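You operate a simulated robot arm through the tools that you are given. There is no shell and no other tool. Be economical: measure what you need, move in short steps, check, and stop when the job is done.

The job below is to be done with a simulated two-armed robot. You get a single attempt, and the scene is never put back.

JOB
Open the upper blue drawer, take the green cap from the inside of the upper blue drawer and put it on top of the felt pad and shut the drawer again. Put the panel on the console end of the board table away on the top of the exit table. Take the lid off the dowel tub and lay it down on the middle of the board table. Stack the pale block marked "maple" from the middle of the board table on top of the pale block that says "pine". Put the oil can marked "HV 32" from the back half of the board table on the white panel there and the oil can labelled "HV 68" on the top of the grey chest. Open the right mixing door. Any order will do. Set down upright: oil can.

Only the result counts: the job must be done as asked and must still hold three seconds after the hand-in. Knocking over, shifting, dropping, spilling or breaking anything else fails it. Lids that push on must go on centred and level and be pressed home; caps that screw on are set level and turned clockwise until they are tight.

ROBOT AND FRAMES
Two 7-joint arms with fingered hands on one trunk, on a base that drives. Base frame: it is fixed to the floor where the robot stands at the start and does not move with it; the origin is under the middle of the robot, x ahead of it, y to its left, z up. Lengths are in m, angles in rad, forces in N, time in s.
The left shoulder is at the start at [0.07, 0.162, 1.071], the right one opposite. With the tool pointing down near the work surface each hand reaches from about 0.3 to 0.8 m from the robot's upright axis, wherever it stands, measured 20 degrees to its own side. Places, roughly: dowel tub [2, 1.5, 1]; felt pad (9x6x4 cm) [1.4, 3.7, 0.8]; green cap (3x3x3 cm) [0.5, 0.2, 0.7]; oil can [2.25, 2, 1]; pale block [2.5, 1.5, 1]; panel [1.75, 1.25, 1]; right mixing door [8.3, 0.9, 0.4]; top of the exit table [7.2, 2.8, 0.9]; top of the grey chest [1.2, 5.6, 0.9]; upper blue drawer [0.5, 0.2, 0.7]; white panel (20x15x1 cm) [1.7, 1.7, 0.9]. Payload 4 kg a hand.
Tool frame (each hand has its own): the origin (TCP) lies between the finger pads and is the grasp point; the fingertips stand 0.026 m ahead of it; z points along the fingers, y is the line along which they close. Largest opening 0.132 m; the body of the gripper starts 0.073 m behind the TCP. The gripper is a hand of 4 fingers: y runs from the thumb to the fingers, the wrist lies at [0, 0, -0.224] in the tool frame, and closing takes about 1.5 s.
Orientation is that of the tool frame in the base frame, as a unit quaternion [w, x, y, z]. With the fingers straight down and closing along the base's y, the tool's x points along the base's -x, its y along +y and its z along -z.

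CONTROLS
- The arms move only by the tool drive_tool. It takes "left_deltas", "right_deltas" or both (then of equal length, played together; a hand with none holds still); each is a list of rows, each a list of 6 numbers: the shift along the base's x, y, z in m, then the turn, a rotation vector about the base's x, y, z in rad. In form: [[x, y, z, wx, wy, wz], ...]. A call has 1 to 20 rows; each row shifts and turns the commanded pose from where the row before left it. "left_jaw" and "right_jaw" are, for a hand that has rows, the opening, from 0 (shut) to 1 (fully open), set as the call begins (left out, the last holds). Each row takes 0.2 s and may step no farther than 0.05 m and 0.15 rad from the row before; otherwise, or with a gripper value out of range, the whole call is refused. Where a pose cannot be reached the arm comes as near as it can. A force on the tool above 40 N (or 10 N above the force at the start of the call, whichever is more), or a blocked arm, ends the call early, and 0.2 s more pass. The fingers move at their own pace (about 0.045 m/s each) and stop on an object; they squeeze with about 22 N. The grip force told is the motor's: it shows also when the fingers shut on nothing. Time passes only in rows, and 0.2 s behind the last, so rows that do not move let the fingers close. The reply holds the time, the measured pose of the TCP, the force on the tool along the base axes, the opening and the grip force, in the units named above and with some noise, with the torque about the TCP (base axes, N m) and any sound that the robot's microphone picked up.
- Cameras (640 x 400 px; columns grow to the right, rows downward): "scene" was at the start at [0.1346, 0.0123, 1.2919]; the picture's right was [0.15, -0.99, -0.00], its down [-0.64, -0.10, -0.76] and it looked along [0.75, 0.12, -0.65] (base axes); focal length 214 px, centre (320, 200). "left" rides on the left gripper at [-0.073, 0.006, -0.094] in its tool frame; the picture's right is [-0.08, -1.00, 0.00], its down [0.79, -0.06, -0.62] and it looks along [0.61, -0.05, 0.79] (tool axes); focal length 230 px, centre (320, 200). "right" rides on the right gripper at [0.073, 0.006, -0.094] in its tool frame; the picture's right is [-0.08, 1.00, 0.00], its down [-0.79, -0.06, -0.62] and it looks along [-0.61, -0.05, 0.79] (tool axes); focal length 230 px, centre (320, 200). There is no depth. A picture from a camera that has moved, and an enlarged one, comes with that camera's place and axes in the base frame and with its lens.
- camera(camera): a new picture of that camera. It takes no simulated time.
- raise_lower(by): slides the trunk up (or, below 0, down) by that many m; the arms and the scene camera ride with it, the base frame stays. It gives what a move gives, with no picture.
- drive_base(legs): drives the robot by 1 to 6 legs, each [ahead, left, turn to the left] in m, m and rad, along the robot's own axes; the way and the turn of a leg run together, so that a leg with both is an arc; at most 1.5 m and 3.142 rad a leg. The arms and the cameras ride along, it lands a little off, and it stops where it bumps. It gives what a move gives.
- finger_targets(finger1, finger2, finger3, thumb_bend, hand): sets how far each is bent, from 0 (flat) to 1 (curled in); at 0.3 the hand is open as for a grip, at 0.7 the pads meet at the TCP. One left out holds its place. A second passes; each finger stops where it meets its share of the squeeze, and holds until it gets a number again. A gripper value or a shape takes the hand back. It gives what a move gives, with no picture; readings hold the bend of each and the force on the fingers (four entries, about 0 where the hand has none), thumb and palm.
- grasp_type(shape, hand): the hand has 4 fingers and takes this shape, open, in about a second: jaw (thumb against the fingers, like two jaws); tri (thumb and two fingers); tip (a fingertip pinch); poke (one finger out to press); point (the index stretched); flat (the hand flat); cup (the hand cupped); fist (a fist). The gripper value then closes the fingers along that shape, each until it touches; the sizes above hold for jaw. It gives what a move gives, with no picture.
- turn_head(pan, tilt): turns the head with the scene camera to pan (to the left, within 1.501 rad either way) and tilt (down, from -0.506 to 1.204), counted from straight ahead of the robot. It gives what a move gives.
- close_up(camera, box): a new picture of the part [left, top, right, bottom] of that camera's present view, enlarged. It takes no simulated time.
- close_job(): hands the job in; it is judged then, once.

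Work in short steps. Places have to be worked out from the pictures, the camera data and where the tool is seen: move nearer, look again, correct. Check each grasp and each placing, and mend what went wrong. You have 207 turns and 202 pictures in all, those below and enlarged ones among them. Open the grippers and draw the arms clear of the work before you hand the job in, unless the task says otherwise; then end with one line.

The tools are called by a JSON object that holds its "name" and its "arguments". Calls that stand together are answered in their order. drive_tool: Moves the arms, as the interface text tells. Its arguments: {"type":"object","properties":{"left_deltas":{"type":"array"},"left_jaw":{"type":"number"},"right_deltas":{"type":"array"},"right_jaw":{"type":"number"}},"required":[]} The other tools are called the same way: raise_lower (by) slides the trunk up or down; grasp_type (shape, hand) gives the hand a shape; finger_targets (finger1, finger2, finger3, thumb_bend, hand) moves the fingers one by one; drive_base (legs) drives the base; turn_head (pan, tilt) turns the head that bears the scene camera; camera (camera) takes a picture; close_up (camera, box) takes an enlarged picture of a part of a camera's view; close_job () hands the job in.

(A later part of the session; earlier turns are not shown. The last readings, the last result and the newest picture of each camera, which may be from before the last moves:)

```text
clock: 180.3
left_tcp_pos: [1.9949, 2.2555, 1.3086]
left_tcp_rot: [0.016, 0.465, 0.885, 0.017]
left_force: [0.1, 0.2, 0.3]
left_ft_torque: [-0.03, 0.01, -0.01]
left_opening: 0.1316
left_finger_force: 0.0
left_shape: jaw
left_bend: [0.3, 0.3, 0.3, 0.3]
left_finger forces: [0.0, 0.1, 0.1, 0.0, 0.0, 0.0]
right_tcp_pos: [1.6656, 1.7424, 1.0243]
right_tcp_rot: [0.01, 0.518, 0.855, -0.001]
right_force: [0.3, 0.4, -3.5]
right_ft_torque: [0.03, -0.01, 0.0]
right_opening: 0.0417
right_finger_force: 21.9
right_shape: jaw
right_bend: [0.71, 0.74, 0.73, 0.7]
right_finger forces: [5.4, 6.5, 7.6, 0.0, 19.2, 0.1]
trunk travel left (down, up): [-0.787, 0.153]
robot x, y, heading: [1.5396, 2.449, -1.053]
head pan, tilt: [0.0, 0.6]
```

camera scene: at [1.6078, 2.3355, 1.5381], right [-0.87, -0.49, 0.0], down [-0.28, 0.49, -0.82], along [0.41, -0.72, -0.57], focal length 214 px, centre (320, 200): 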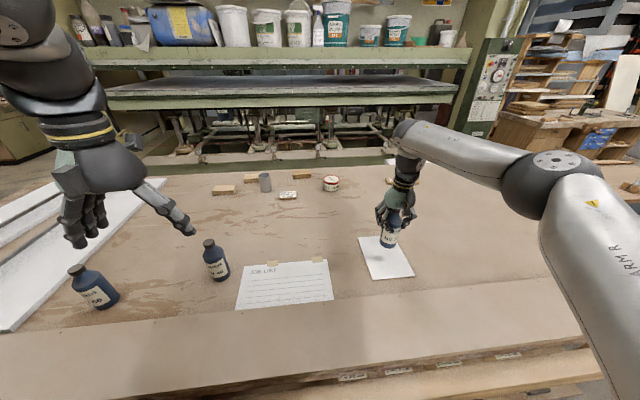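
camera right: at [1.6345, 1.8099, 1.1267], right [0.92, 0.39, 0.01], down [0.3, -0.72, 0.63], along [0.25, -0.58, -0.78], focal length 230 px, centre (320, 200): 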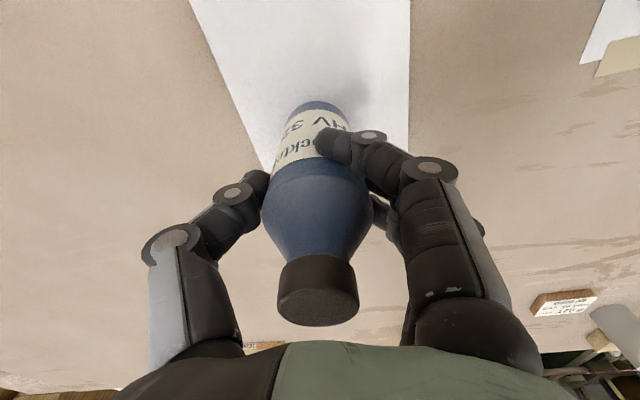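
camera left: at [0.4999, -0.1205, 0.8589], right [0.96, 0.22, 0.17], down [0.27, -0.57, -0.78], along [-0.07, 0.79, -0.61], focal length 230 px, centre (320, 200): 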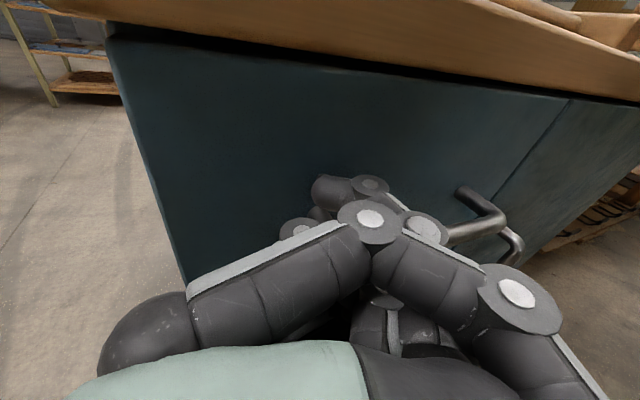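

{"name": "drive_tool", "arguments": {"right_deltas": [[0, 0, -0.002, 0, 0, 0], [0, 0, -0.002, 0, 0, 0]]}}

```text
clock: 180.9
left_tcp_pos: [1.9939, 2.2558, 1.3101]
left_tcp_rot: [0.016, 0.464, 0.885, 0.018]
left_force: [0.8, 0.0, -0.4]
left_ft_torque: [-0.01, -0.02, -0.02]
left_opening: 0.1321
left_finger_force: 0.0
left_shape: jaw
left_bend: [0.3, 0.3, 0.3, 0.3]
left_finger forces: [0.1, 0.0, 0.0, 0.1, 0.0, 0.0]
right_tcp_pos: [1.6655, 1.7435, 1.0218]
right_tcp_rot: [0.011, 0.519, 0.855, -0.001]
right_force: [-0.2, 0.0, -1.2]
right_ft_torque: [-0.01, -0.03, -0.01]
right_opening: 0.0416
right_finger_force: 22.9
right_shape: jaw
right_bend: [0.71, 0.74, 0.73, 0.7]
right_finger forces: [5.5, 6.6, 7.8, 0.1, 19.4, 0.0]
trunk travel left (down, up): [-0.787, 0.153]
robot x, y, heading: [1.5381, 2.4546, -1.053]
head pan, tilt: [0.0, 0.6]
```

Load is transferring (−1.2 N). A hair more, then open.

{"name": "drive_tool", "arguments": {"right_deltas": [[0, 0, -0.001, 0, 0, 0]]}}

{"name": "drive_tool", "arguments": {"right_deltas": [[0, 0, 0, 0, 0, 0], [0, 0, 0, 0, 0, 0], [0, 0, 0, 0, 0, 0], [0, 0, 0, 0, 0, 0], [0, 0, 0, 0, 0, 0], [0, 0, 0, 0, 0, 0]], "right_jaw": 1}}

{"name": "drive_tool", "arguments": {"right_deltas": [[0, 0, 0.03, 0, 0, 0], [0, 0, 0.03, 0, 0, 0], [0, 0, 0.03, 0, 0, 0], [0, 0, 0.03, 0, 0, 0]]}}

{"name": "camera", "arguments": {"camera": "scene"}}

{"name": "camera", "arguments": {"camera": "right"}}

```text
clock: 181.3
left_tcp_pos: [1.993, 2.2558, 1.3104]
left_tcp_rot: [0.016, 0.465, 0.885, 0.017]
left_force: [0.8, -0.6, 0.4]
left_ft_torque: [0.01, -0.01, 0.01]
left_opening: 0.1319
left_finger_force: 0.1
left_shape: jaw
left_bend: [0.3, 0.3, 0.3, 0.3]
left_finger forces: [0.1, 0.0, 0.1, 0.1, 0.1, 0.1]
right_tcp_pos: [1.665, 1.7433, 1.022]
right_tcp_rot: [0.011, 0.519, 0.855, -0.002]
right_force: [-0.2, 1.0, 2.5]
right_ft_torque: [0.0, -0.05, -0.01]
right_opening: 0.0417
right_finger_force: 21.7
right_shape: jaw
right_bend: [0.71, 0.74, 0.73, 0.7]
right_finger forces: [5.8, 6.8, 7.9, 0.1, 20.1, 0.1]
trunk travel left (down, up): [-0.787, 0.153]
robot x, y, heading: [1.5379, 2.456, -1.054]
head pan, tilt: [0.0, 0.6]
```

```text
clock: 182.8
left_tcp_pos: [1.9943, 2.255, 1.3093]
left_tcp_rot: [0.015, 0.465, 0.885, 0.017]
left_force: [-0.6, -0.4, -0.5]
left_ft_torque: [0.04, 0.01, 0.0]
left_opening: 0.1319
left_finger_force: 0.0
left_shape: jaw
left_bend: [0.3, 0.3, 0.3, 0.3]
left_finger forces: [0.1, 0.1, 0.0, 0.0, 0.0, 0.0]
right_tcp_pos: [1.666, 1.742, 1.0215]
right_tcp_rot: [0.011, 0.519, 0.855, -0.001]
right_force: [-0.4, -0.4, 0.6]
right_ft_torque: [0.01, 0.0, 0.0]
right_opening: 0.1322
right_finger_force: 0.1
right_shape: jaw
right_bend: [0.3, 0.3, 0.3, 0.3]
right_finger forces: [0.1, 0.1, 0.0, 0.1, 0.0, 0.0]
trunk travel left (down, up): [-0.787, 0.153]
robot x, y, heading: [1.5403, 2.4572, -1.05]
head pan, tilt: [0.0, 0.6]
```

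```text
clock: 183.8
left_tcp_pos: [1.9953, 2.256, 1.3088]
left_tcp_rot: [0.015, 0.465, 0.885, 0.016]
left_force: [-1.4, 0.2, 1.4]
left_ft_torque: [-0.03, -0.01, -0.02]
left_opening: 0.1318
left_finger_force: 0.0
left_shape: jaw
left_bend: [0.3, 0.3, 0.3, 0.3]
left_finger forces: [0.1, 0.0, 0.1, 0.0, 0.1, 0.1]
right_tcp_pos: [1.6657, 1.7425, 1.1398]
right_tcp_rot: [0.012, 0.519, 0.855, -0.003]
right_force: [0.1, 0.6, -0.8]
right_ft_torque: [-0.01, -0.01, -0.01]
right_opening: 0.1319
right_finger_force: 0.1
right_shape: jaw
right_bend: [0.3, 0.3, 0.3, 0.3]
right_finger forces: [0.1, 0.0, 0.0, 0.0, 0.0, 0.0]
trunk travel left (down, up): [-0.787, 0.153]
robot x, y, heading: [1.5364, 2.4561, -1.054]
head pan, tilt: [0.0, 0.6]
```

```text
115 pictures are left
camera scene: at [1.6074, 2.3372, 1.5383], right [-0.87, -0.49, 0.0], down [-0.28, 0.49, -0.83], along [0.41, -0.72, -0.56], focal length 214 px, centre (320, 200)
```

scene: 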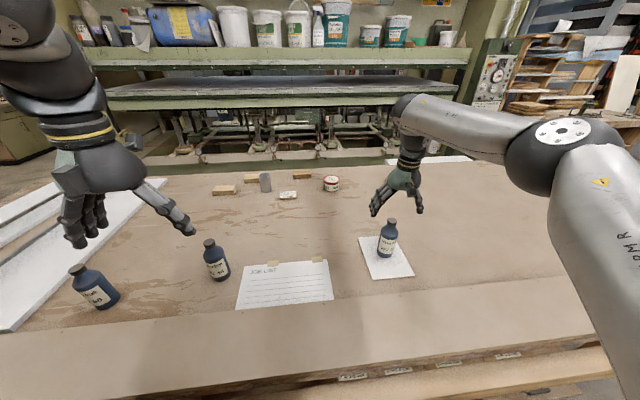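

```text
114 pictures are left
camera right: at [1.636, 1.8118, 1.2317], right [0.92, 0.39, 0.01], down [0.3, -0.72, 0.63], along [0.25, -0.58, -0.77], focal length 230 px, centre (320, 200)
```

right: 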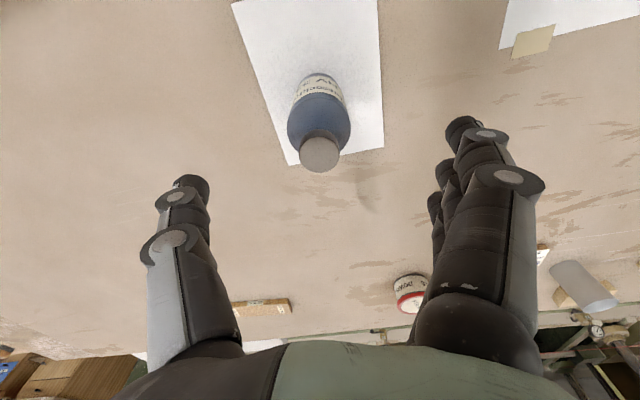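

HV 32 stands upright on the panel. Next HV 68 at ~(2.35,2.344) with the left hand: raise the right hand, slide the base left along the table.

{"name": "drive_tool", "arguments": {"right_deltas": [[-0.01, 0.02, 0.04, 0, 0, 0], [-0.02, 0.035, 0.02, 0, 0, 0], [-0.02, 0.035, 0, 0, 0, 0], [-0.02, 0.035, 0, 0, 0, 0], [-0.02, 0.035, 0, 0, 0, 0]]}}

{"name": "drive_base", "arguments": {"legs": [[-0.1, 0, 0], [0, 0.48, 0]]}}

{"name": "turn_head", "arguments": {"pan": 0.25, "tilt": 0.7}}

{"name": "camera", "arguments": {"camera": "scene"}}

{"name": "camera", "arguments": {"camera": "left"}}

```text
clock: 184.9
left_tcp_pos: [1.9918, 2.2579, 1.3103]
left_tcp_rot: [0.017, 0.464, 0.885, 0.018]
left_force: [-0.5, -0.4, 0.2]
left_ft_torque: [-0.02, -0.03, -0.01]
left_opening: 0.132
left_finger_force: 0.0
left_shape: jaw
left_bend: [0.3, 0.3, 0.3, 0.3]
left_finger forces: [0.0, 0.0, 0.1, 0.0, 0.0, 0.1]
right_tcp_pos: [1.5743, 1.9065, 1.2026]
right_tcp_rot: [0.012, 0.52, 0.854, -0.002]
right_force: [-0.3, -0.7, -0.2]
right_ft_torque: [-0.02, -0.01, 0.01]
right_opening: 0.1319
right_finger_force: 0.1
right_shape: jaw
right_bend: [0.3, 0.3, 0.3, 0.3]
right_finger forces: [0.1, 0.0, 0.0, 0.0, 0.0, 0.1]
trunk travel left (down, up): [-0.787, 0.153]
robot x, y, heading: [1.5364, 2.4602, -1.05]
head pan, tilt: [0.0, 0.6]
```

```text
clock: 188.5
left_tcp_pos: [2.3537, 2.5574, 1.3095]
left_tcp_rot: [0.016, 0.474, 0.88, 0.017]
left_force: [-0.2, 0.1, 0.0]
left_ft_torque: [-0.01, -0.03, -0.01]
left_opening: 0.1321
left_finger_force: 0.1
left_shape: jaw
left_bend: [0.3, 0.3, 0.3, 0.3]
left_finger forces: [0.1, 0.0, 0.0, 0.1, 0.0, 0.0]
right_tcp_pos: [1.9274, 2.2162, 1.2007]
right_tcp_rot: [0.011, 0.527, 0.85, -0.001]
right_force: [0.0, -0.5, -1.1]
right_ft_torque: [0.02, -0.03, 0.03]
right_opening: 0.1318
right_finger_force: 0.1
right_shape: jaw
right_bend: [0.3, 0.3, 0.3, 0.3]
right_finger forces: [0.0, 0.0, 0.1, 0.0, 0.0, 0.1]
trunk travel left (down, up): [-0.787, 0.153]
robot x, y, heading: [1.9032, 2.7721, -1.071]
head pan, tilt: [0.0, 0.6]
```

```text
clock: 189.3
left_tcp_pos: [2.3549, 2.5581, 1.3087]
left_tcp_rot: [0.016, 0.474, 0.88, 0.017]
left_force: [-0.3, 0.3, -1.0]
left_ft_torque: [0.01, 0.02, 0.03]
left_opening: 0.132
left_finger_force: 0.0
left_shape: jaw
left_bend: [0.3, 0.3, 0.3, 0.3]
left_finger forces: [0.0, 0.1, 0.0, 0.0, 0.0, 0.1]
right_tcp_pos: [1.9298, 2.2175, 1.2006]
right_tcp_rot: [0.01, 0.527, 0.85, -0.002]
right_force: [0.1, -0.6, 0.3]
right_ft_torque: [0.01, -0.01, 0.04]
right_opening: 0.1321
right_finger_force: 0.1
right_shape: jaw
right_bend: [0.3, 0.3, 0.3, 0.3]
right_finger forces: [0.1, 0.1, 0.0, 0.1, 0.0, 0.1]
trunk travel left (down, up): [-0.787, 0.153]
robot x, y, heading: [1.9032, 2.7709, -1.076]
head pan, tilt: [0.25, 0.7]
```

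```text
113 pictures are left
camera scene: at [1.9855, 2.6635, 1.5296], right [-0.73, -0.68, 0.0], down [-0.44, 0.47, -0.76], along [0.52, -0.56, -0.64], focal length 214 px, centre (320, 200)
```

scene: 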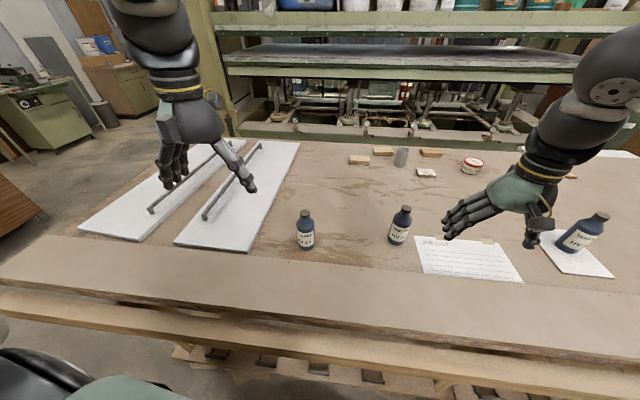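

```text
112 pictures are left
camera left: at [2.3964, 2.4999, 1.4025], right [-0.79, -0.61, -0.04], down [-0.51, 0.61, 0.6], along [-0.34, 0.5, -0.8], focal length 230 px, centre (320, 200)
```

left: 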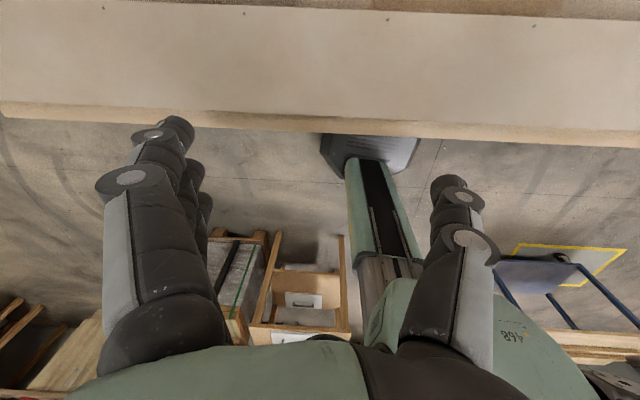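

HV 68 at ~(2.355,2.339). I bring the left hand down to 1.15 and over the bottle.

{"name": "drive_tool", "arguments": {"left_deltas": [[0, 0, -0.05, 0, 0, 0], [0, 0, -0.05, 0, 0, 0], [0, -0.02, -0.045, 0, 0, 0], [0, -0.04, 0, 0, 0, 0], [0, -0.04, 0, 0, 0, 0], [0, -0.04, 0, 0, 0, 0], [0, -0.04, 0, 0, 0, 0], [0, -0.038, 0, 0, 0, 0], [0, 0, 0, 0, 0, 0]]}}

{"name": "camera", "arguments": {"camera": "left"}}

{"name": "camera", "arguments": {"camera": "scene"}}

```text
clock: 191.3
left_tcp_pos: [2.3566, 2.3417, 1.1617]
left_tcp_rot: [0.016, 0.474, 0.88, 0.017]
left_force: [0.8, 0.3, -0.2]
left_ft_torque: [-0.02, 0.01, -0.04]
left_opening: 0.1317
left_finger_force: 0.0
left_shape: jaw
left_bend: [0.3, 0.3, 0.3, 0.3]
left_finger forces: [0.1, 0.0, 0.0, 0.0, 0.0, 0.1]
right_tcp_pos: [1.9294, 2.218, 1.2019]
right_tcp_rot: [0.01, 0.527, 0.85, -0.002]
right_force: [-0.2, 0.4, -0.1]
right_ft_torque: [-0.03, -0.01, 0.0]
right_opening: 0.1319
right_finger_force: 0.0
right_shape: jaw
right_bend: [0.3, 0.3, 0.3, 0.3]
right_finger forces: [0.1, 0.0, 0.0, 0.1, 0.0, 0.1]
trunk travel left (down, up): [-0.787, 0.153]
robot x, y, heading: [1.9035, 2.7671, -1.077]
head pan, tilt: [0.25, 0.7]
```

```text
111 pictures are left
camera left: at [2.398, 2.2823, 1.2564], right [-0.79, -0.61, -0.04], down [-0.51, 0.61, 0.6], along [-0.34, 0.5, -0.8], focal length 230 px, centre (320, 200)
```

left: 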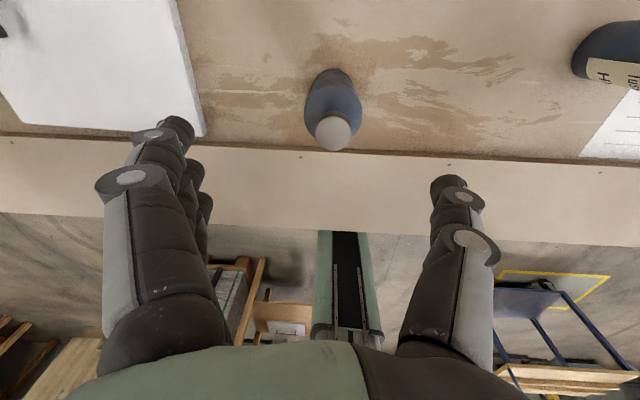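

```text
110 pictures are left
camera scene: at [1.9854, 2.6643, 1.5297], right [-0.73, -0.68, 0.0], down [-0.44, 0.47, -0.77], along [0.52, -0.56, -0.64], focal length 214 px, centre (320, 200)
```

scene: 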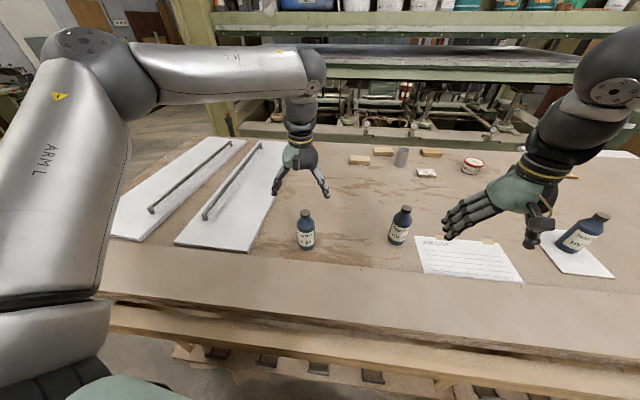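

Aligned over the cap. I descend to ~1.017.

{"name": "drive_tool", "arguments": {"left_deltas": [[-0.002, -0.006, -0.03, 0, 0, 0], [0, 0, -0.03, 0, 0, 0], [0, 0, -0.03, 0, 0, 0], [0, 0, 0, 0, 0, 0]]}}

{"name": "camera", "arguments": {"camera": "left"}}

```text
clock: 192.3
left_tcp_pos: [2.3508, 2.3343, 1.0751]
left_tcp_rot: [0.017, 0.474, 0.88, 0.017]
left_force: [-0.8, -0.6, -0.6]
left_ft_torque: [-0.03, -0.02, 0.0]
left_opening: 0.1319
left_finger_force: 0.0
left_shape: jaw
left_bend: [0.3, 0.3, 0.3, 0.3]
left_finger forces: [0.0, 0.0, 0.0, 0.0, 0.0, 0.0]
right_tcp_pos: [1.9299, 2.2167, 1.2017]
right_tcp_rot: [0.011, 0.528, 0.849, -0.001]
right_force: [0.1, 0.4, 0.1]
right_ft_torque: [0.0, 0.0, -0.03]
right_opening: 0.132
right_finger_force: 0.1
right_shape: jaw
right_bend: [0.3, 0.3, 0.3, 0.3]
right_finger forces: [0.1, 0.0, 0.0, 0.0, 0.0, 0.0]
trunk travel left (down, up): [-0.787, 0.153]
robot x, y, heading: [1.9022, 2.7698, -1.08]
head pan, tilt: [0.25, 0.7]
```

```text
109 pictures are left
camera left: at [2.3921, 2.275, 1.1678], right [-0.79, -0.61, -0.04], down [-0.51, 0.61, 0.6], along [-0.34, 0.5, -0.8], focal length 230 px, centre (320, 200)
```

left: 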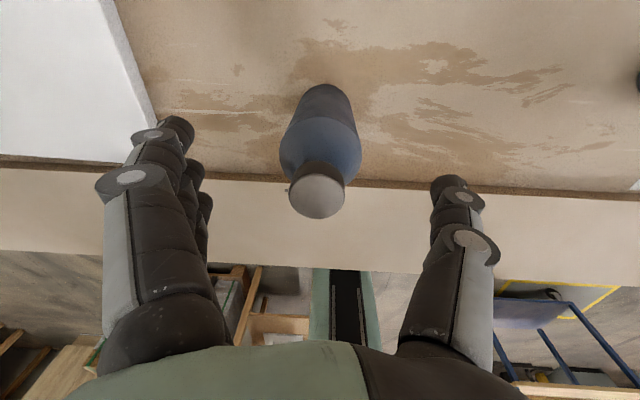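

Cap centre is at the TCP; down another 5.8 cm and close.

{"name": "drive_tool", "arguments": {"left_deltas": [[0, 0, -0.02, 0, 0, 0], [0, 0, -0.02, 0, 0, 0], [0, 0, -0.018, 0, 0, 0], [0, 0, 0, 0, 0, 0]]}}

{"name": "drive_tool", "arguments": {"left_deltas": [[0, 0, 0, 0, 0, 0], [0, 0, 0, 0, 0, 0], [0, 0, 0, 0, 0, 0], [0, 0, 0, 0, 0, 0], [0, 0, 0, 0, 0, 0], [0, 0, 0, 0, 0, 0], [0, 0, 0, 0, 0, 0], [0, 0, 0, 0, 0, 0], [0, 0, 0, 0, 0, 0], [0, 0, 0, 0, 0, 0]], "left_jaw": 0}}

{"name": "camera", "arguments": {"camera": "left"}}

```text
clock: 193.3
left_tcp_pos: [2.3539, 2.3364, 1.0152]
left_tcp_rot: [0.016, 0.474, 0.88, 0.016]
left_force: [0.2, -0.5, 0.2]
left_ft_torque: [0.01, 0.0, -0.02]
left_opening: 0.132
left_finger_force: 0.1
left_shape: jaw
left_bend: [0.3, 0.3, 0.3, 0.3]
left_finger forces: [0.1, 0.1, 0.0, 0.1, 0.0, 0.0]
right_tcp_pos: [1.9305, 2.2176, 1.2014]
right_tcp_rot: [0.01, 0.528, 0.849, -0.001]
right_force: [0.4, 0.8, 0.3]
right_ft_torque: [0.0, -0.02, 0.01]
right_opening: 0.1319
right_finger_force: 0.0
right_shape: jaw
right_bend: [0.3, 0.3, 0.3, 0.3]
right_finger forces: [0.0, 0.0, 0.0, 0.0, 0.0, 0.0]
trunk travel left (down, up): [-0.787, 0.153]
robot x, y, heading: [1.9026, 2.7703, -1.072]
head pan, tilt: [0.25, 0.7]
```

```text
clock: 195.5
left_tcp_pos: [2.3523, 2.3353, 1.0147]
left_tcp_rot: [0.016, 0.474, 0.88, 0.017]
left_force: [0.5, -0.4, -0.6]
left_ft_torque: [-0.01, 0.02, 0.0]
left_opening: 0.0454
left_finger_force: 21.8
left_shape: jaw
left_bend: [0.73, 0.73, 0.73, 0.7]
left_finger forces: [6.2, 6.5, 6.9, 0.0, 19.6, 0.1]
right_tcp_pos: [1.9281, 2.2171, 1.2007]
right_tcp_rot: [0.011, 0.528, 0.849, -0.001]
right_force: [0.0, 0.3, 0.1]
right_ft_torque: [-0.01, -0.01, -0.01]
right_opening: 0.1319
right_finger_force: 0.2
right_shape: jaw
right_bend: [0.3, 0.3, 0.3, 0.3]
right_finger forces: [0.0, 0.0, 0.1, 0.1, 0.0, 0.0]
trunk travel left (down, up): [-0.787, 0.153]
robot x, y, heading: [1.9018, 2.7669, -1.077]
head pan, tilt: [0.25, 0.7]
```

```text
108 pictures are left
camera left: at [2.3944, 2.2764, 1.1081], right [-0.79, -0.61, -0.04], down [-0.51, 0.61, 0.6], along [-0.34, 0.5, -0.8], focal length 230 px, centre (320, 200)
```

left: 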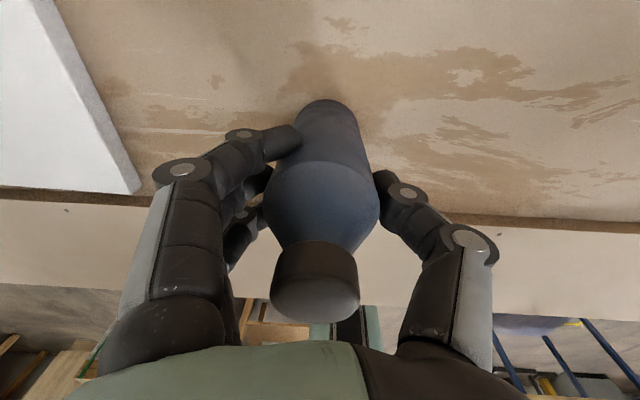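

HV 68 is firmly gripped. I lift it and pull back.

{"name": "drive_tool", "arguments": {"left_deltas": [[0, 0, 0.03, 0, 0, 0], [0, 0, 0.04, 0, 0, 0], [0, 0, 0.04, 0, 0, 0], [0, 0, 0.04, 0, 0, 0], [-0.015, 0.03, 0.02, 0, 0, 0], [-0.015, 0.03, 0, 0, 0, 0], [-0.015, 0.03, 0, 0, 0, 0]]}}

{"name": "camera", "arguments": {"camera": "scene"}}

```text
clock: 197.1
left_tcp_pos: [2.306, 2.4247, 1.1857]
left_tcp_rot: [0.018, 0.473, 0.881, 0.017]
left_force: [-1.0, -0.2, -2.7]
left_ft_torque: [-0.04, 0.02, -0.01]
left_opening: 0.0457
left_finger_force: 22.2
left_shape: jaw
left_bend: [0.73, 0.73, 0.73, 0.7]
left_finger forces: [6.3, 6.5, 7.1, 0.1, 19.7, 0.0]
right_tcp_pos: [1.9297, 2.2176, 1.2019]
right_tcp_rot: [0.011, 0.528, 0.849, -0.001]
right_force: [0.3, 0.2, -0.3]
right_ft_torque: [-0.02, -0.01, 0.01]
right_opening: 0.1317
right_finger_force: 0.2
right_shape: jaw
right_bend: [0.3, 0.3, 0.3, 0.3]
right_finger forces: [0.0, 0.0, 0.0, 0.0, 0.0, 0.1]
trunk travel left (down, up): [-0.787, 0.153]
robot x, y, heading: [1.9021, 2.7653, -1.073]
head pan, tilt: [0.25, 0.7]
```

```text
107 pictures are left
camera scene: at [1.9852, 2.6639, 1.5296], right [-0.73, -0.68, 0.0], down [-0.44, 0.47, -0.77], along [0.52, -0.56, -0.64], focal length 214 px, centre (320, 200)
```

scene: 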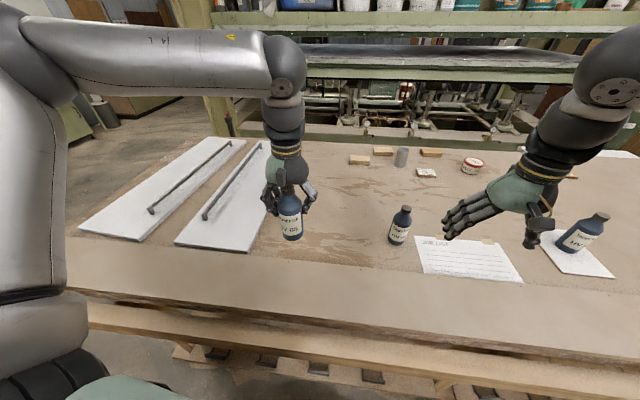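

Now drive to the open area at (1.15, 2.75) and turn toward the grey chest.

{"name": "drive_base", "arguments": {"legs": [[-0.33, -0.67, 0], [0, 0, -3.03]]}}

{"name": "turn_head", "arguments": {"pan": -0.2, "tilt": 0.35}}

{"name": "camera", "arguments": {"camera": "scene"}}

```text
clock: 208.4
left_tcp_pos: [0.74, 3.0681, 1.1851]
left_tcp_rot: [0.017, 0.888, -0.459, -0.016]
left_force: [0.2, 0.1, -3.6]
left_ft_torque: [0.01, -0.02, 0.0]
left_opening: 0.0453
left_finger_force: 21.8
left_shape: jaw
left_bend: [0.73, 0.73, 0.73, 0.7]
left_finger forces: [6.6, 6.5, 6.9, 0.0, 19.4, 0.1]
right_tcp_pos: [1.1091, 3.2893, 1.2023]
right_tcp_rot: [-0.001, 0.858, -0.513, -0.01]
right_force: [0.6, 0.2, -0.1]
right_ft_torque: [0.01, -0.01, 0.01]
right_opening: 0.1318
right_finger_force: 0.0
right_shape: jaw
right_bend: [0.3, 0.3, 0.3, 0.3]
right_finger forces: [0.0, 0.0, 0.1, 0.1, 0.0, 0.1]
trunk travel left (down, up): [-0.787, 0.153]
robot x, y, heading: [1.1562, 2.7383, 2.103]
head pan, tilt: [0.25, 0.7]
```

```text
clock: 209.3
left_tcp_pos: [0.7388, 3.0694, 1.1839]
left_tcp_rot: [0.017, 0.888, -0.459, -0.015]
left_force: [0.8, 0.1, -2.6]
left_ft_torque: [0.04, 0.02, -0.01]
left_opening: 0.0454
left_finger_force: 22.2
left_shape: jaw
left_bend: [0.73, 0.73, 0.73, 0.7]
left_finger forces: [6.7, 6.4, 7.0, 0.0, 19.4, 0.0]
right_tcp_pos: [1.11, 3.2886, 1.2004]
right_tcp_rot: [-0.001, 0.859, -0.513, -0.01]
right_force: [-1.1, -0.3, 0.2]
right_ft_torque: [-0.01, -0.01, -0.03]
right_opening: 0.1321
right_finger_force: 0.1
right_shape: jaw
right_bend: [0.3, 0.3, 0.3, 0.3]
right_finger forces: [0.1, 0.0, 0.0, 0.1, 0.1, 0.1]
trunk travel left (down, up): [-0.787, 0.153]
robot x, y, heading: [1.1562, 2.7367, 2.107]
head pan, tilt: [-0.201, 0.351]
```

```text
106 pictures are left
camera scene: at [1.1, 2.868, 1.5609], right [0.95, 0.33, 0.0], down [0.11, -0.33, -0.94], along [-0.31, 0.89, -0.34], focal length 214 px, centre (320, 200)
```

scene: 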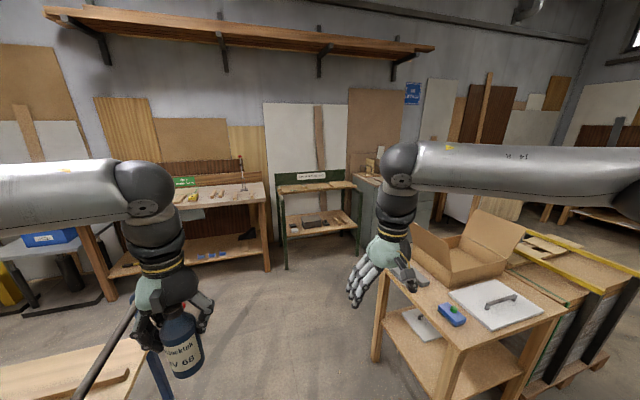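

Route is clear: I go between cart and trestle to about (0.72, 4.2).

{"name": "drive_base", "arguments": {"legs": [[0.95, -0.09, 0], [0.53, -0.28, 0]]}}

{"name": "turn_head", "arguments": {"pan": -0.5, "tilt": 0.5}}

{"name": "camera", "arguments": {"camera": "scene"}}

```text
clock: 217.2
left_tcp_pos: [0.3271, 4.5361, 1.1854]
left_tcp_rot: [0.017, 0.885, -0.466, -0.015]
left_force: [0.2, 0.7, -4.4]
left_ft_torque: [0.01, 0.02, 0.0]
left_opening: 0.0452
left_finger_force: 22.6
left_shape: jaw
left_bend: [0.73, 0.73, 0.73, 0.7]
left_finger forces: [6.7, 6.5, 6.9, 0.0, 19.4, 0.1]
right_tcp_pos: [0.6994, 4.7511, 1.2015]
right_tcp_rot: [-0.002, 0.854, -0.52, -0.011]
right_force: [0.0, -0.3, 0.1]
right_ft_torque: [-0.04, 0.02, 0.0]
right_opening: 0.1318
right_finger_force: 0.1
right_shape: jaw
right_bend: [0.3, 0.3, 0.3, 0.3]
right_finger forces: [0.0, 0.1, 0.0, 0.0, 0.1, 0.0]
trunk travel left (down, up): [-0.787, 0.153]
robot x, y, heading: [0.7383, 4.201, 2.089]
head pan, tilt: [-0.201, 0.351]
```

```text
clock: 218.0
left_tcp_pos: [0.3258, 4.5353, 1.1843]
left_tcp_rot: [0.019, 0.885, -0.465, -0.016]
left_force: [-0.5, 0.0, -2.9]
left_ft_torque: [0.03, 0.01, -0.02]
left_opening: 0.0451
left_finger_force: 21.6
left_shape: jaw
left_bend: [0.73, 0.73, 0.73, 0.7]
left_finger forces: [6.8, 6.6, 7.0, 0.1, 19.4, 0.0]
right_tcp_pos: [0.6998, 4.7515, 1.2009]
right_tcp_rot: [-0.002, 0.855, -0.519, -0.01]
right_force: [-0.5, -0.9, 0.4]
right_ft_torque: [0.02, 0.0, 0.02]
right_opening: 0.1319
right_finger_force: 0.1
right_shape: jaw
right_bend: [0.3, 0.3, 0.3, 0.3]
right_finger forces: [0.1, 0.0, 0.1, 0.0, 0.1, 0.0]
trunk travel left (down, up): [-0.787, 0.153]
robot x, y, heading: [0.7355, 4.1977, 2.084]
head pan, tilt: [-0.499, 0.499]
```

```text
105 pictures are left
camera scene: at [0.7113, 4.3324, 1.5472], right [1.0, 0.02, 0.0], down [0.01, -0.48, -0.88], along [-0.02, 0.88, -0.48], focal length 214 px, centre (320, 200)
```

scene: 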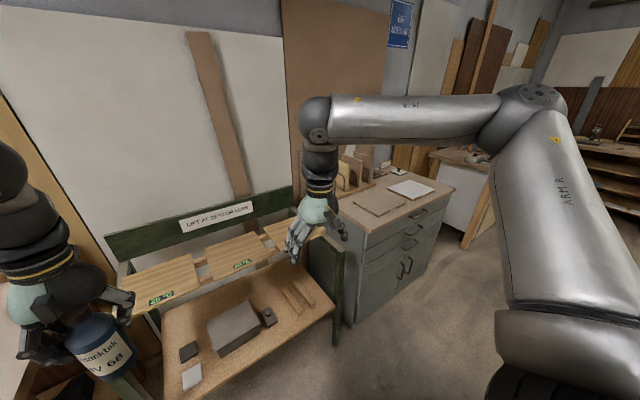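

The chest top has thin boards, a clipboard and a file holder. I move nearer in front of the chest and look down.

{"name": "drive_base", "arguments": {"legs": [[0.24, -0.66, 0]]}}

{"name": "turn_head", "arguments": {"pan": -0.1, "tilt": 0.7}}

{"name": "camera", "arguments": {"camera": "scene"}}

```text
clock: 221.9
left_tcp_pos: [0.7813, 5.0706, 1.1854]
left_tcp_rot: [0.017, 0.885, -0.465, -0.015]
left_force: [-0.3, -0.7, -3.0]
left_ft_torque: [-0.02, 0.03, 0.02]
left_opening: 0.0453
left_finger_force: 21.6
left_shape: jaw
left_bend: [0.73, 0.73, 0.73, 0.7]
left_finger forces: [6.7, 6.5, 6.9, 0.1, 19.4, 0.1]
right_tcp_pos: [1.1541, 5.2852, 1.2018]
right_tcp_rot: [-0.001, 0.855, -0.519, -0.011]
right_force: [-0.7, 0.0, -0.3]
right_ft_torque: [0.02, 0.01, -0.01]
right_opening: 0.1318
right_finger_force: 0.0
right_shape: jaw
right_bend: [0.3, 0.3, 0.3, 0.3]
right_finger forces: [0.0, 0.0, 0.1, 0.0, 0.0, 0.1]
trunk travel left (down, up): [-0.787, 0.153]
robot x, y, heading: [1.1894, 4.7334, 2.083]
head pan, tilt: [-0.499, 0.499]
```

```text
clock: 222.7
left_tcp_pos: [0.7813, 5.0724, 1.1845]
left_tcp_rot: [0.018, 0.885, -0.466, -0.016]
left_force: [-0.5, 0.4, -3.5]
left_ft_torque: [0.04, 0.02, -0.01]
left_opening: 0.0454
left_finger_force: 22.0
left_shape: jaw
left_bend: [0.73, 0.73, 0.73, 0.7]
left_finger forces: [6.7, 6.6, 7.0, 0.0, 19.3, 0.0]
right_tcp_pos: [1.1538, 5.2853, 1.2019]
right_tcp_rot: [-0.002, 0.855, -0.519, -0.011]
right_force: [0.4, -0.3, -0.2]
right_ft_torque: [0.02, -0.03, 0.03]
right_opening: 0.1318
right_finger_force: 0.0
right_shape: jaw
right_bend: [0.3, 0.3, 0.3, 0.3]
right_finger forces: [0.1, 0.1, 0.0, 0.1, 0.0, 0.0]
trunk travel left (down, up): [-0.787, 0.153]
robot x, y, heading: [1.1916, 4.7282, 2.082]
head pan, tilt: [-0.099, 0.7]
```

```text
104 pictures are left
camera scene: at [1.1334, 4.8539, 1.5296], right [0.92, 0.4, 0.0], down [0.26, -0.59, -0.76], along [-0.31, 0.7, -0.64], focal length 214 px, centre (320, 200)
```

scene: 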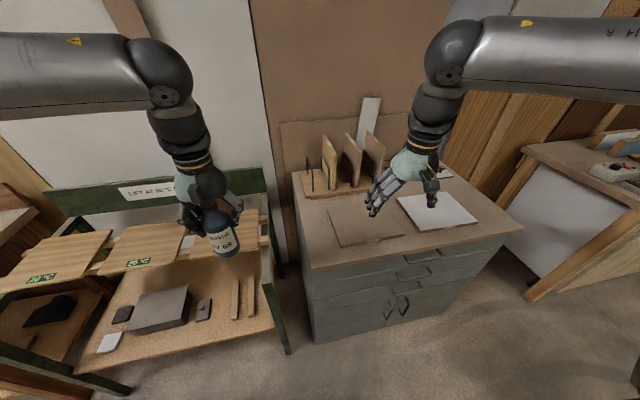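

There is a ~12 cm free strip at the chest top's left front; target ~(0.915, 5.36). I bring the bottle there, moving the right hand aside.

{"name": "drive_tool", "arguments": {"left_deltas": [[0.019, 0.041, 0, 0, 0, 0], [0.019, 0.041, 0, 0, 0, 0], [0.019, 0.041, 0, 0, 0, 0], [0.019, 0.041, 0, 0, 0, 0], [0.019, 0.041, 0, 0, 0, 0], [0.019, 0.041, 0, 0, 0, 0], [0.019, 0.041, 0, 0, 0, 0], [0, 0, 0, 0, 0, 0]], "right_deltas": [[0.03, 0.02, 0, 0, 0, 0], [0.03, 0.02, 0, 0, 0, 0], [0.03, 0.02, 0, 0, 0, 0], [0.03, 0.01, 0, 0, 0, 0], [0, 0, 0, 0, 0, 0], [0, 0, 0, 0, 0, 0], [0, 0, 0, 0, 0, 0], [0, 0, 0, 0, 0, 0]]}}

{"name": "camera", "arguments": {"camera": "left"}}

{"name": "camera", "arguments": {"camera": "scene"}}

```text
clock: 224.5
left_tcp_pos: [0.9106, 5.3128, 1.1743]
left_tcp_rot: [0.016, 0.886, -0.464, -0.014]
left_force: [0.3, 0.1, -3.2]
left_ft_torque: [0.02, -0.02, -0.03]
left_opening: 0.0449
left_finger_force: 21.4
left_shape: jaw
left_bend: [0.73, 0.73, 0.73, 0.7]
left_finger forces: [7.1, 6.7, 7.6, 0.0, 19.8, 0.0]
left hand out of reach, approached as far as the arm can: row 6, 7
right_tcp_pos: [1.271, 5.3545, 1.2003]
right_tcp_rot: [-0.002, 0.855, -0.519, -0.01]
right_force: [0.1, 0.3, 0.7]
right_ft_torque: [0.0, 0.01, -0.03]
right_opening: 0.1321
right_finger_force: 0.0
right_shape: jaw
right_bend: [0.3, 0.3, 0.3, 0.3]
right_finger forces: [0.0, 0.0, 0.1, 0.0, 0.1, 0.0]
trunk travel left (down, up): [-0.787, 0.153]
robot x, y, heading: [1.1919, 4.7333, 2.09]
head pan, tilt: [-0.099, 0.7]
```

```text
103 pictures are left
camera left: at [0.869, 5.3715, 1.2673], right [0.77, 0.63, -0.04], down [0.52, -0.6, 0.61], along [0.36, -0.49, -0.79], focal length 230 px, centre (320, 200)
```

left: 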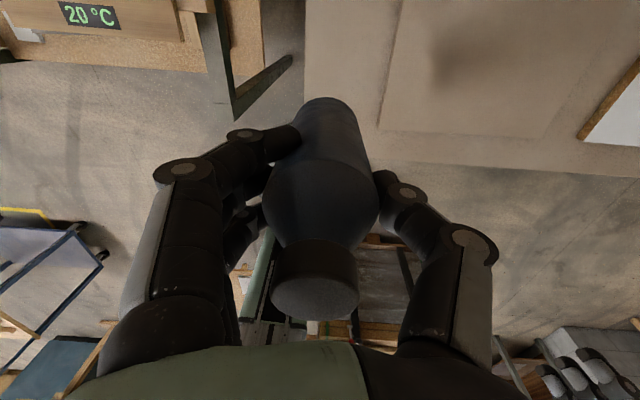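

```text
102 pictures are left
camera scene: at [1.1331, 4.8545, 1.5295], right [0.91, 0.4, 0.0], down [0.26, -0.59, -0.76], along [-0.31, 0.7, -0.65], focal length 214 px, centre (320, 200)
```

scene: 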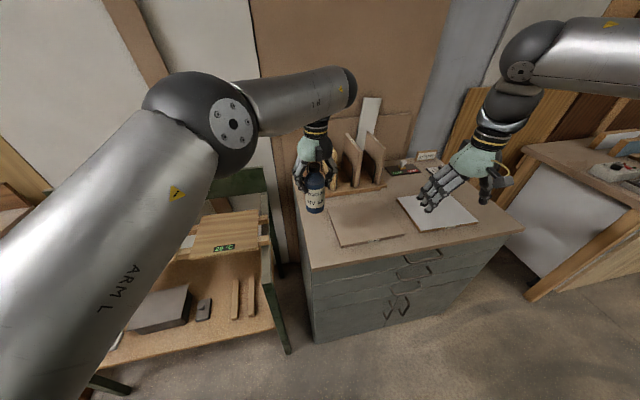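

I lower some and shift to the target (0.92, 5.35).

{"name": "drive_tool", "arguments": {"left_deltas": [[0, 0, -0.03, 0, 0, 0], [0, 0.005, -0.03, 0, 0, 0], [0.005, 0.015, 0, 0, 0, 0], [0.005, 0.017, 0, 0, 0, 0], [0, 0, 0, 0, 0, 0]]}}

{"name": "camera", "arguments": {"camera": "left"}}

{"name": "close_up", "arguments": {"camera": "scene", "box": [270, 130, 430, 280]}}

```text
clock: 225.7
left_tcp_pos: [0.9196, 5.3249, 1.1151]
left_tcp_rot: [0.017, 0.885, -0.465, -0.017]
left_force: [-0.3, 0.1, -3.8]
left_ft_torque: [0.03, 0.0, 0.01]
left_opening: 0.045
left_finger_force: 21.9
left_shape: jaw
left_bend: [0.73, 0.73, 0.73, 0.7]
left_finger forces: [7.3, 6.7, 7.7, 0.0, 20.0, 0.0]
left hand out of reach, approached as far as the arm can: row 3, 4
right_tcp_pos: [1.2719, 5.3541, 1.1998]
right_tcp_rot: [-0.002, 0.855, -0.519, -0.009]
right_force: [0.3, 0.0, -1.1]
right_ft_torque: [-0.02, 0.02, -0.02]
right_opening: 0.1318
right_finger_force: 0.1
right_shape: jaw
right_bend: [0.3, 0.3, 0.3, 0.3]
right_finger forces: [0.1, 0.1, 0.0, 0.0, 0.0, 0.0]
trunk travel left (down, up): [-0.787, 0.153]
robot x, y, heading: [1.1954, 4.7343, 2.084]
head pan, tilt: [-0.099, 0.7]
```

```text
101 pictures are left
camera left: at [0.8782, 5.3833, 1.2097], right [0.78, 0.63, -0.04], down [0.52, -0.6, 0.6], along [0.35, -0.49, -0.8], focal length 230 px, centre (320, 200)
```

left: 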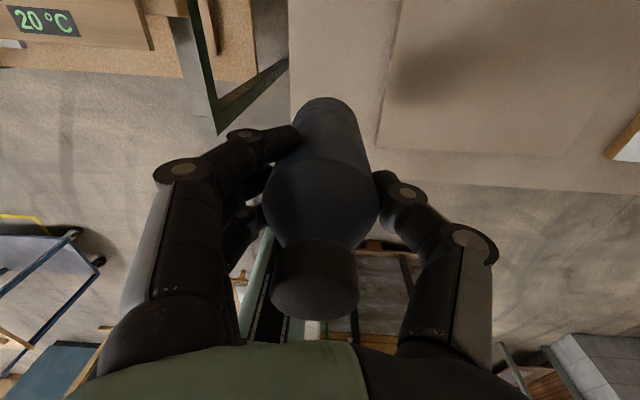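

```text
2.67 times, centred on (350, 205) of scene
camera zoom: at [1.1328, 4.8543, 1.5295], right [0.91, 0.4, 0.0], down [0.26, -0.59, -0.76], along [-0.31, 0.7, -0.64], focal length 572 px, centre (240, 187)
```

zoom: 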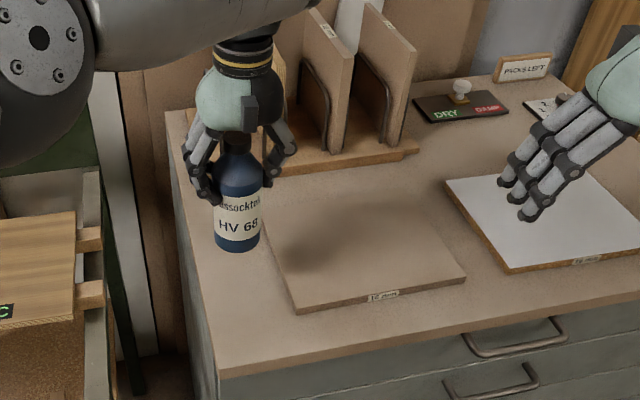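

The landing spot projects well within the free strip. Lowering.

{"name": "drive_tool", "arguments": {"left_deltas": [[0.006, 0.004, -0.03, 0, 0, 0], [0, 0, -0.03, 0, 0, 0], [0, 0, -0.015, 0, 0, 0], [0, 0, 0, 0, 0, 0]]}}

{"name": "close_up", "arguments": {"camera": "scene", "box": [270, 130, 430, 280]}}

```text
clock: 226.7
left_tcp_pos: [0.9257, 5.3267, 1.0406]
left_tcp_rot: [0.018, 0.885, -0.465, -0.016]
left_force: [-0.5, 0.7, -4.1]
left_ft_torque: [0.01, 0.0, -0.01]
left_opening: 0.0448
left_finger_force: 22.1
left_shape: jaw
left_bend: [0.73, 0.73, 0.73, 0.7]
left_finger forces: [7.4, 6.7, 7.7, 0.0, 19.9, 0.0]
right_tcp_pos: [1.2729, 5.3529, 1.2001]
right_tcp_rot: [-0.002, 0.854, -0.52, -0.011]
right_force: [0.7, 0.1, 0.2]
right_ft_torque: [0.0, -0.01, 0.02]
right_opening: 0.1319
right_finger_force: 0.1
right_shape: jaw
right_bend: [0.3, 0.3, 0.3, 0.3]
right_finger forces: [0.0, 0.0, 0.0, 0.0, 0.0, 0.0]
trunk travel left (down, up): [-0.787, 0.153]
robot x, y, heading: [1.1917, 4.7328, 2.083]
head pan, tilt: [-0.099, 0.7]
```

```text
2.67 times, centred on (350, 205) of scene
camera zoom: at [1.1335, 4.8536, 1.5296], right [0.91, 0.4, 0.0], down [0.26, -0.59, -0.76], along [-0.31, 0.7, -0.64], focal length 572 px, centre (240, 187)
```

zoom: 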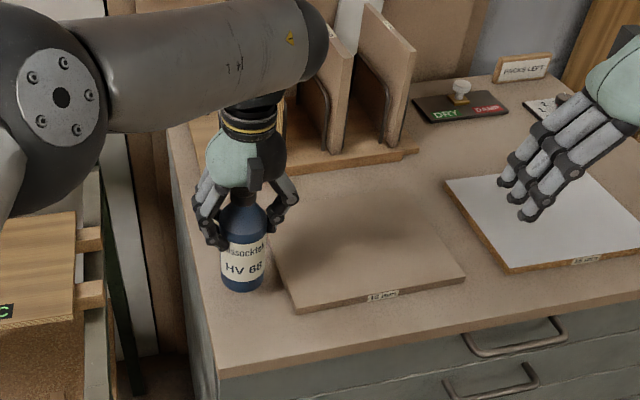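

{"name": "drive_tool", "arguments": {"left_deltas": [[0, 0, -0.01, 0, 0, 0], [0, 0, -0.006, 0, 0, 0], [0, 0, -0.004, 0, 0, 0]]}}

{"name": "close_up", "arguments": {"camera": "scene", "box": [270, 130, 430, 280]}}

```text
clock: 227.5
left_tcp_pos: [0.9259, 5.3284, 1.0205]
left_tcp_rot: [0.017, 0.885, -0.465, -0.016]
left_force: [0.7, 0.4, -4.2]
left_ft_torque: [0.0, 0.05, 0.01]
left_opening: 0.0447
left_finger_force: 21.6
left_shape: jaw
left_bend: [0.73, 0.73, 0.73, 0.7]
left_finger forces: [7.3, 6.7, 7.7, 0.0, 19.8, 0.0]
right_tcp_pos: [1.2721, 5.3552, 1.2014]
right_tcp_rot: [-0.001, 0.855, -0.519, -0.01]
right_force: [-0.4, 0.1, 1.0]
right_ft_torque: [-0.01, 0.04, 0.02]
right_opening: 0.1318
right_finger_force: 0.2
right_shape: jaw
right_bend: [0.3, 0.3, 0.3, 0.3]
right_finger forces: [0.1, 0.1, 0.0, 0.0, 0.0, 0.0]
trunk travel left (down, up): [-0.787, 0.153]
robot x, y, heading: [1.1932, 4.7309, 2.088]
head pan, tilt: [-0.099, 0.7]
```

```text
2.67 times, centred on (350, 205) of scene
camera zoom: at [1.1333, 4.854, 1.5295], right [0.91, 0.4, 0.0], down [0.26, -0.59, -0.76], along [-0.31, 0.7, -0.64], focal length 572 px, centre (240, 187)
```

zoom: 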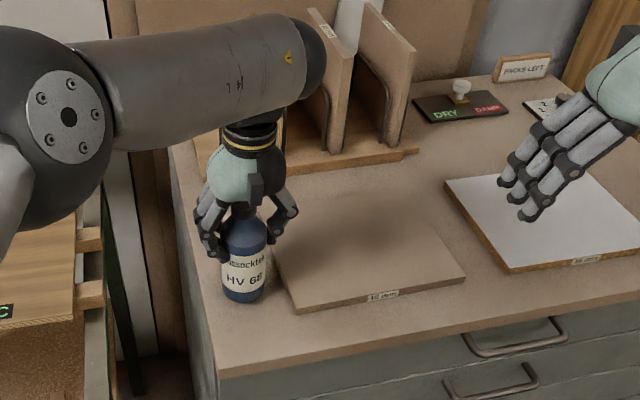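

Still free; smaller steps until the load transfers.

{"name": "drive_tool", "arguments": {"left_deltas": [[0, 0, -0.005, 0, 0, 0], [0, 0, -0.003, 0, 0, 0], [0, 0, -0.003, 0, 0, 0]]}}

```text
clock: 228.3
left_tcp_pos: [0.9248, 5.329, 1.01]
left_tcp_rot: [0.015, 0.885, -0.466, -0.016]
left_force: [0.2, 0.1, -4.5]
left_ft_torque: [0.01, 0.03, 0.02]
left_opening: 0.045
left_finger_force: 22.0
left_shape: jaw
left_bend: [0.73, 0.73, 0.73, 0.7]
left_finger forces: [7.2, 6.7, 7.7, 0.0, 19.9, 0.1]
right_tcp_pos: [1.273, 5.3542, 1.1998]
right_tcp_rot: [-0.001, 0.854, -0.519, -0.011]
right_force: [-0.8, -0.6, -0.3]
right_ft_torque: [0.03, 0.0, 0.0]
right_opening: 0.1317
right_finger_force: 0.1
right_shape: jaw
right_bend: [0.3, 0.3, 0.3, 0.3]
right_finger forces: [0.0, 0.0, 0.0, 0.1, 0.0, 0.0]
trunk travel left (down, up): [-0.787, 0.153]
robot x, y, heading: [1.1893, 4.7338, 2.084]
head pan, tilt: [-0.099, 0.7]
```

{"name": "drive_tool", "arguments": {"left_deltas": [[0, 0, -0.004, 0, 0, 0], [0, 0, -0.004, 0, 0, 0], [0, 0, -0.004, 0, 0, 0]]}}

{"name": "close_up", "arguments": {"camera": "scene", "box": [270, 130, 430, 280]}}

```text
clock: 229.1
left_tcp_pos: [0.9249, 5.3277, 1.0035]
left_tcp_rot: [0.012, 0.885, -0.464, -0.02]
left_force: [-3.1, 6.0, 29.9]
left_ft_torque: [0.11, -0.02, -0.01]
left_opening: 0.0463
left_finger_force: 22.0
left_shape: jaw
left_bend: [0.73, 0.74, 0.74, 0.71]
left_finger forces: [10.2, 8.1, 8.9, 0.0, 25.7, 0.1]
right_tcp_pos: [1.2727, 5.3509, 1.2032]
right_tcp_rot: [-0.002, 0.855, -0.519, -0.011]
right_force: [0.1, -0.2, 0.8]
right_ft_torque: [0.0, -0.03, -0.03]
right_opening: 0.1318
right_finger_force: 0.1
right_shape: jaw
right_bend: [0.3, 0.3, 0.3, 0.3]
right_finger forces: [0.0, 0.0, 0.1, 0.1, 0.0, 0.0]
trunk travel left (down, up): [-0.787, 0.153]
robot x, y, heading: [1.19, 4.7341, 2.08]
head pan, tilt: [-0.099, 0.7]
```

```text
2.67 times, centred on (350, 205) of scene
camera zoom: at [1.1347, 4.8505, 1.5305], right [0.91, 0.4, 0.0], down [0.26, -0.59, -0.77], along [-0.31, 0.7, -0.64], focal length 572 px, centre (240, 187)
```

zoom: 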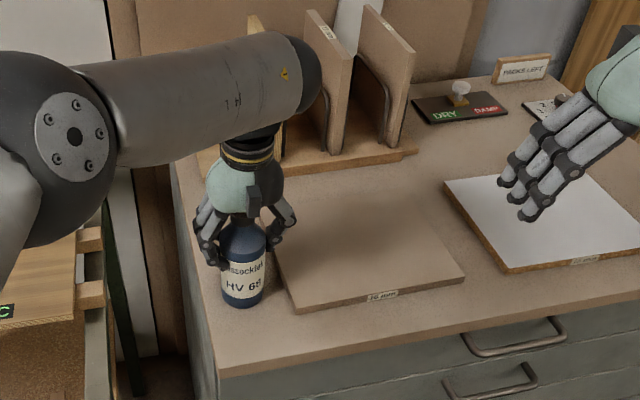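

Contact made (30 N, slightly pressed). I relieve ~3 mm, then open.

{"name": "drive_tool", "arguments": {"left_deltas": [[0, 0, 0.004, 0, 0, 0], [0, 0, 0, 0, 0, 0]]}}

{"name": "drive_tool", "arguments": {"left_deltas": [[0, 0, 0, 0, 0, 0], [0, 0, 0, 0, 0, 0], [0, 0, 0, 0, 0, 0], [0, 0, 0, 0, 0, 0], [0, 0, 0, 0, 0, 0], [0, 0, 0, 0, 0, 0], [0, 0, 0, 0, 0, 0]], "left_jaw": 1}}

{"name": "drive_tool", "arguments": {"left_deltas": [[0, 0, 0.03, 0, 0, 0], [0, 0, 0.03, 0, 0, 0], [0, 0, 0.03, 0, 0, 0], [0, 0, 0.04, 0, 0, 0], [0, 0, 0.04, 0, 0, 0]]}}

{"name": "camera", "arguments": {"camera": "scene"}}

```text
clock: 229.7
left_tcp_pos: [0.9252, 5.3266, 1.0034]
left_tcp_rot: [0.015, 0.885, -0.465, -0.018]
left_force: [-5.2, 8.1, 23.2]
left_ft_torque: [0.17, 0.05, 0.02]
left_opening: 0.0462
left_finger_force: 21.5
left_shape: jaw
left_bend: [0.73, 0.74, 0.74, 0.71]
left_finger forces: [11.2, 8.2, 8.5, 0.1, 24.9, 0.0]
right_tcp_pos: [1.2724, 5.3528, 1.2022]
right_tcp_rot: [-0.001, 0.855, -0.519, -0.011]
right_force: [-1.4, 0.4, 0.2]
right_ft_torque: [-0.01, -0.01, 0.02]
right_opening: 0.1322
right_finger_force: 0.1
right_shape: jaw
right_bend: [0.3, 0.3, 0.3, 0.3]
right_finger forces: [0.0, 0.0, 0.0, 0.1, 0.0, 0.0]
trunk travel left (down, up): [-0.787, 0.153]
robot x, y, heading: [1.19, 4.7311, 2.093]
head pan, tilt: [-0.099, 0.7]
```

```text
clock: 231.3
left_tcp_pos: [0.9265, 5.3279, 1.0008]
left_tcp_rot: [0.016, 0.885, -0.465, -0.017]
left_force: [-0.3, -0.2, 0.6]
left_ft_torque: [0.03, -0.01, 0.0]
left_opening: 0.1318
left_finger_force: 0.0
left_shape: jaw
left_bend: [0.3, 0.3, 0.3, 0.3]
left_finger forces: [0.0, 0.0, 0.1, 0.1, 0.0, 0.1]
right_tcp_pos: [1.2709, 5.3535, 1.1992]
right_tcp_rot: [-0.002, 0.855, -0.519, -0.011]
right_force: [0.3, 0.1, -0.1]
right_ft_torque: [0.03, 0.0, -0.02]
right_opening: 0.1319
right_finger_force: 0.1
right_shape: jaw
right_bend: [0.3, 0.3, 0.3, 0.3]
right_finger forces: [0.0, 0.0, 0.0, 0.0, 0.0, 0.1]
trunk travel left (down, up): [-0.787, 0.153]
robot x, y, heading: [1.1906, 4.736, 2.087]
head pan, tilt: [-0.099, 0.7]
```

```text
clock: 232.5
left_tcp_pos: [0.922, 5.3138, 1.1683]
left_tcp_rot: [0.016, 0.887, -0.461, -0.013]
left_force: [0.2, 0.3, -0.2]
left_ft_torque: [0.0, 0.01, 0.02]
left_opening: 0.1318
left_finger_force: 0.0
left_shape: jaw
left_bend: [0.3, 0.3, 0.3, 0.3]
left_finger forces: [0.0, 0.0, 0.1, 0.0, 0.1, 0.0]
left hand out of reach, approached as far as the arm can: row 3, 4, 5
right_tcp_pos: [1.2724, 5.3534, 1.2001]
right_tcp_rot: [-0.001, 0.854, -0.52, -0.011]
right_force: [-0.4, -0.3, -0.9]
right_ft_torque: [-0.01, -0.03, -0.01]
right_opening: 0.1316
right_finger_force: 0.0
right_shape: jaw
right_bend: [0.3, 0.3, 0.3, 0.3]
right_finger forces: [0.0, 0.1, 0.1, 0.0, 0.0, 0.0]
trunk travel left (down, up): [-0.787, 0.153]
robot x, y, heading: [1.1937, 4.7277, 2.084]
head pan, tilt: [-0.099, 0.7]
```

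```text
96 pictures are left
camera scene: at [1.1334, 4.8522, 1.5296], right [0.91, 0.4, 0.0], down [0.26, -0.59, -0.77], along [-0.31, 0.7, -0.64], focal length 214 px, centre (320, 200)
```

scene: 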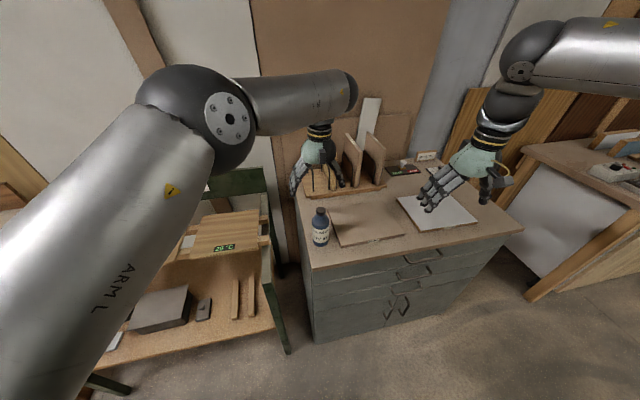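

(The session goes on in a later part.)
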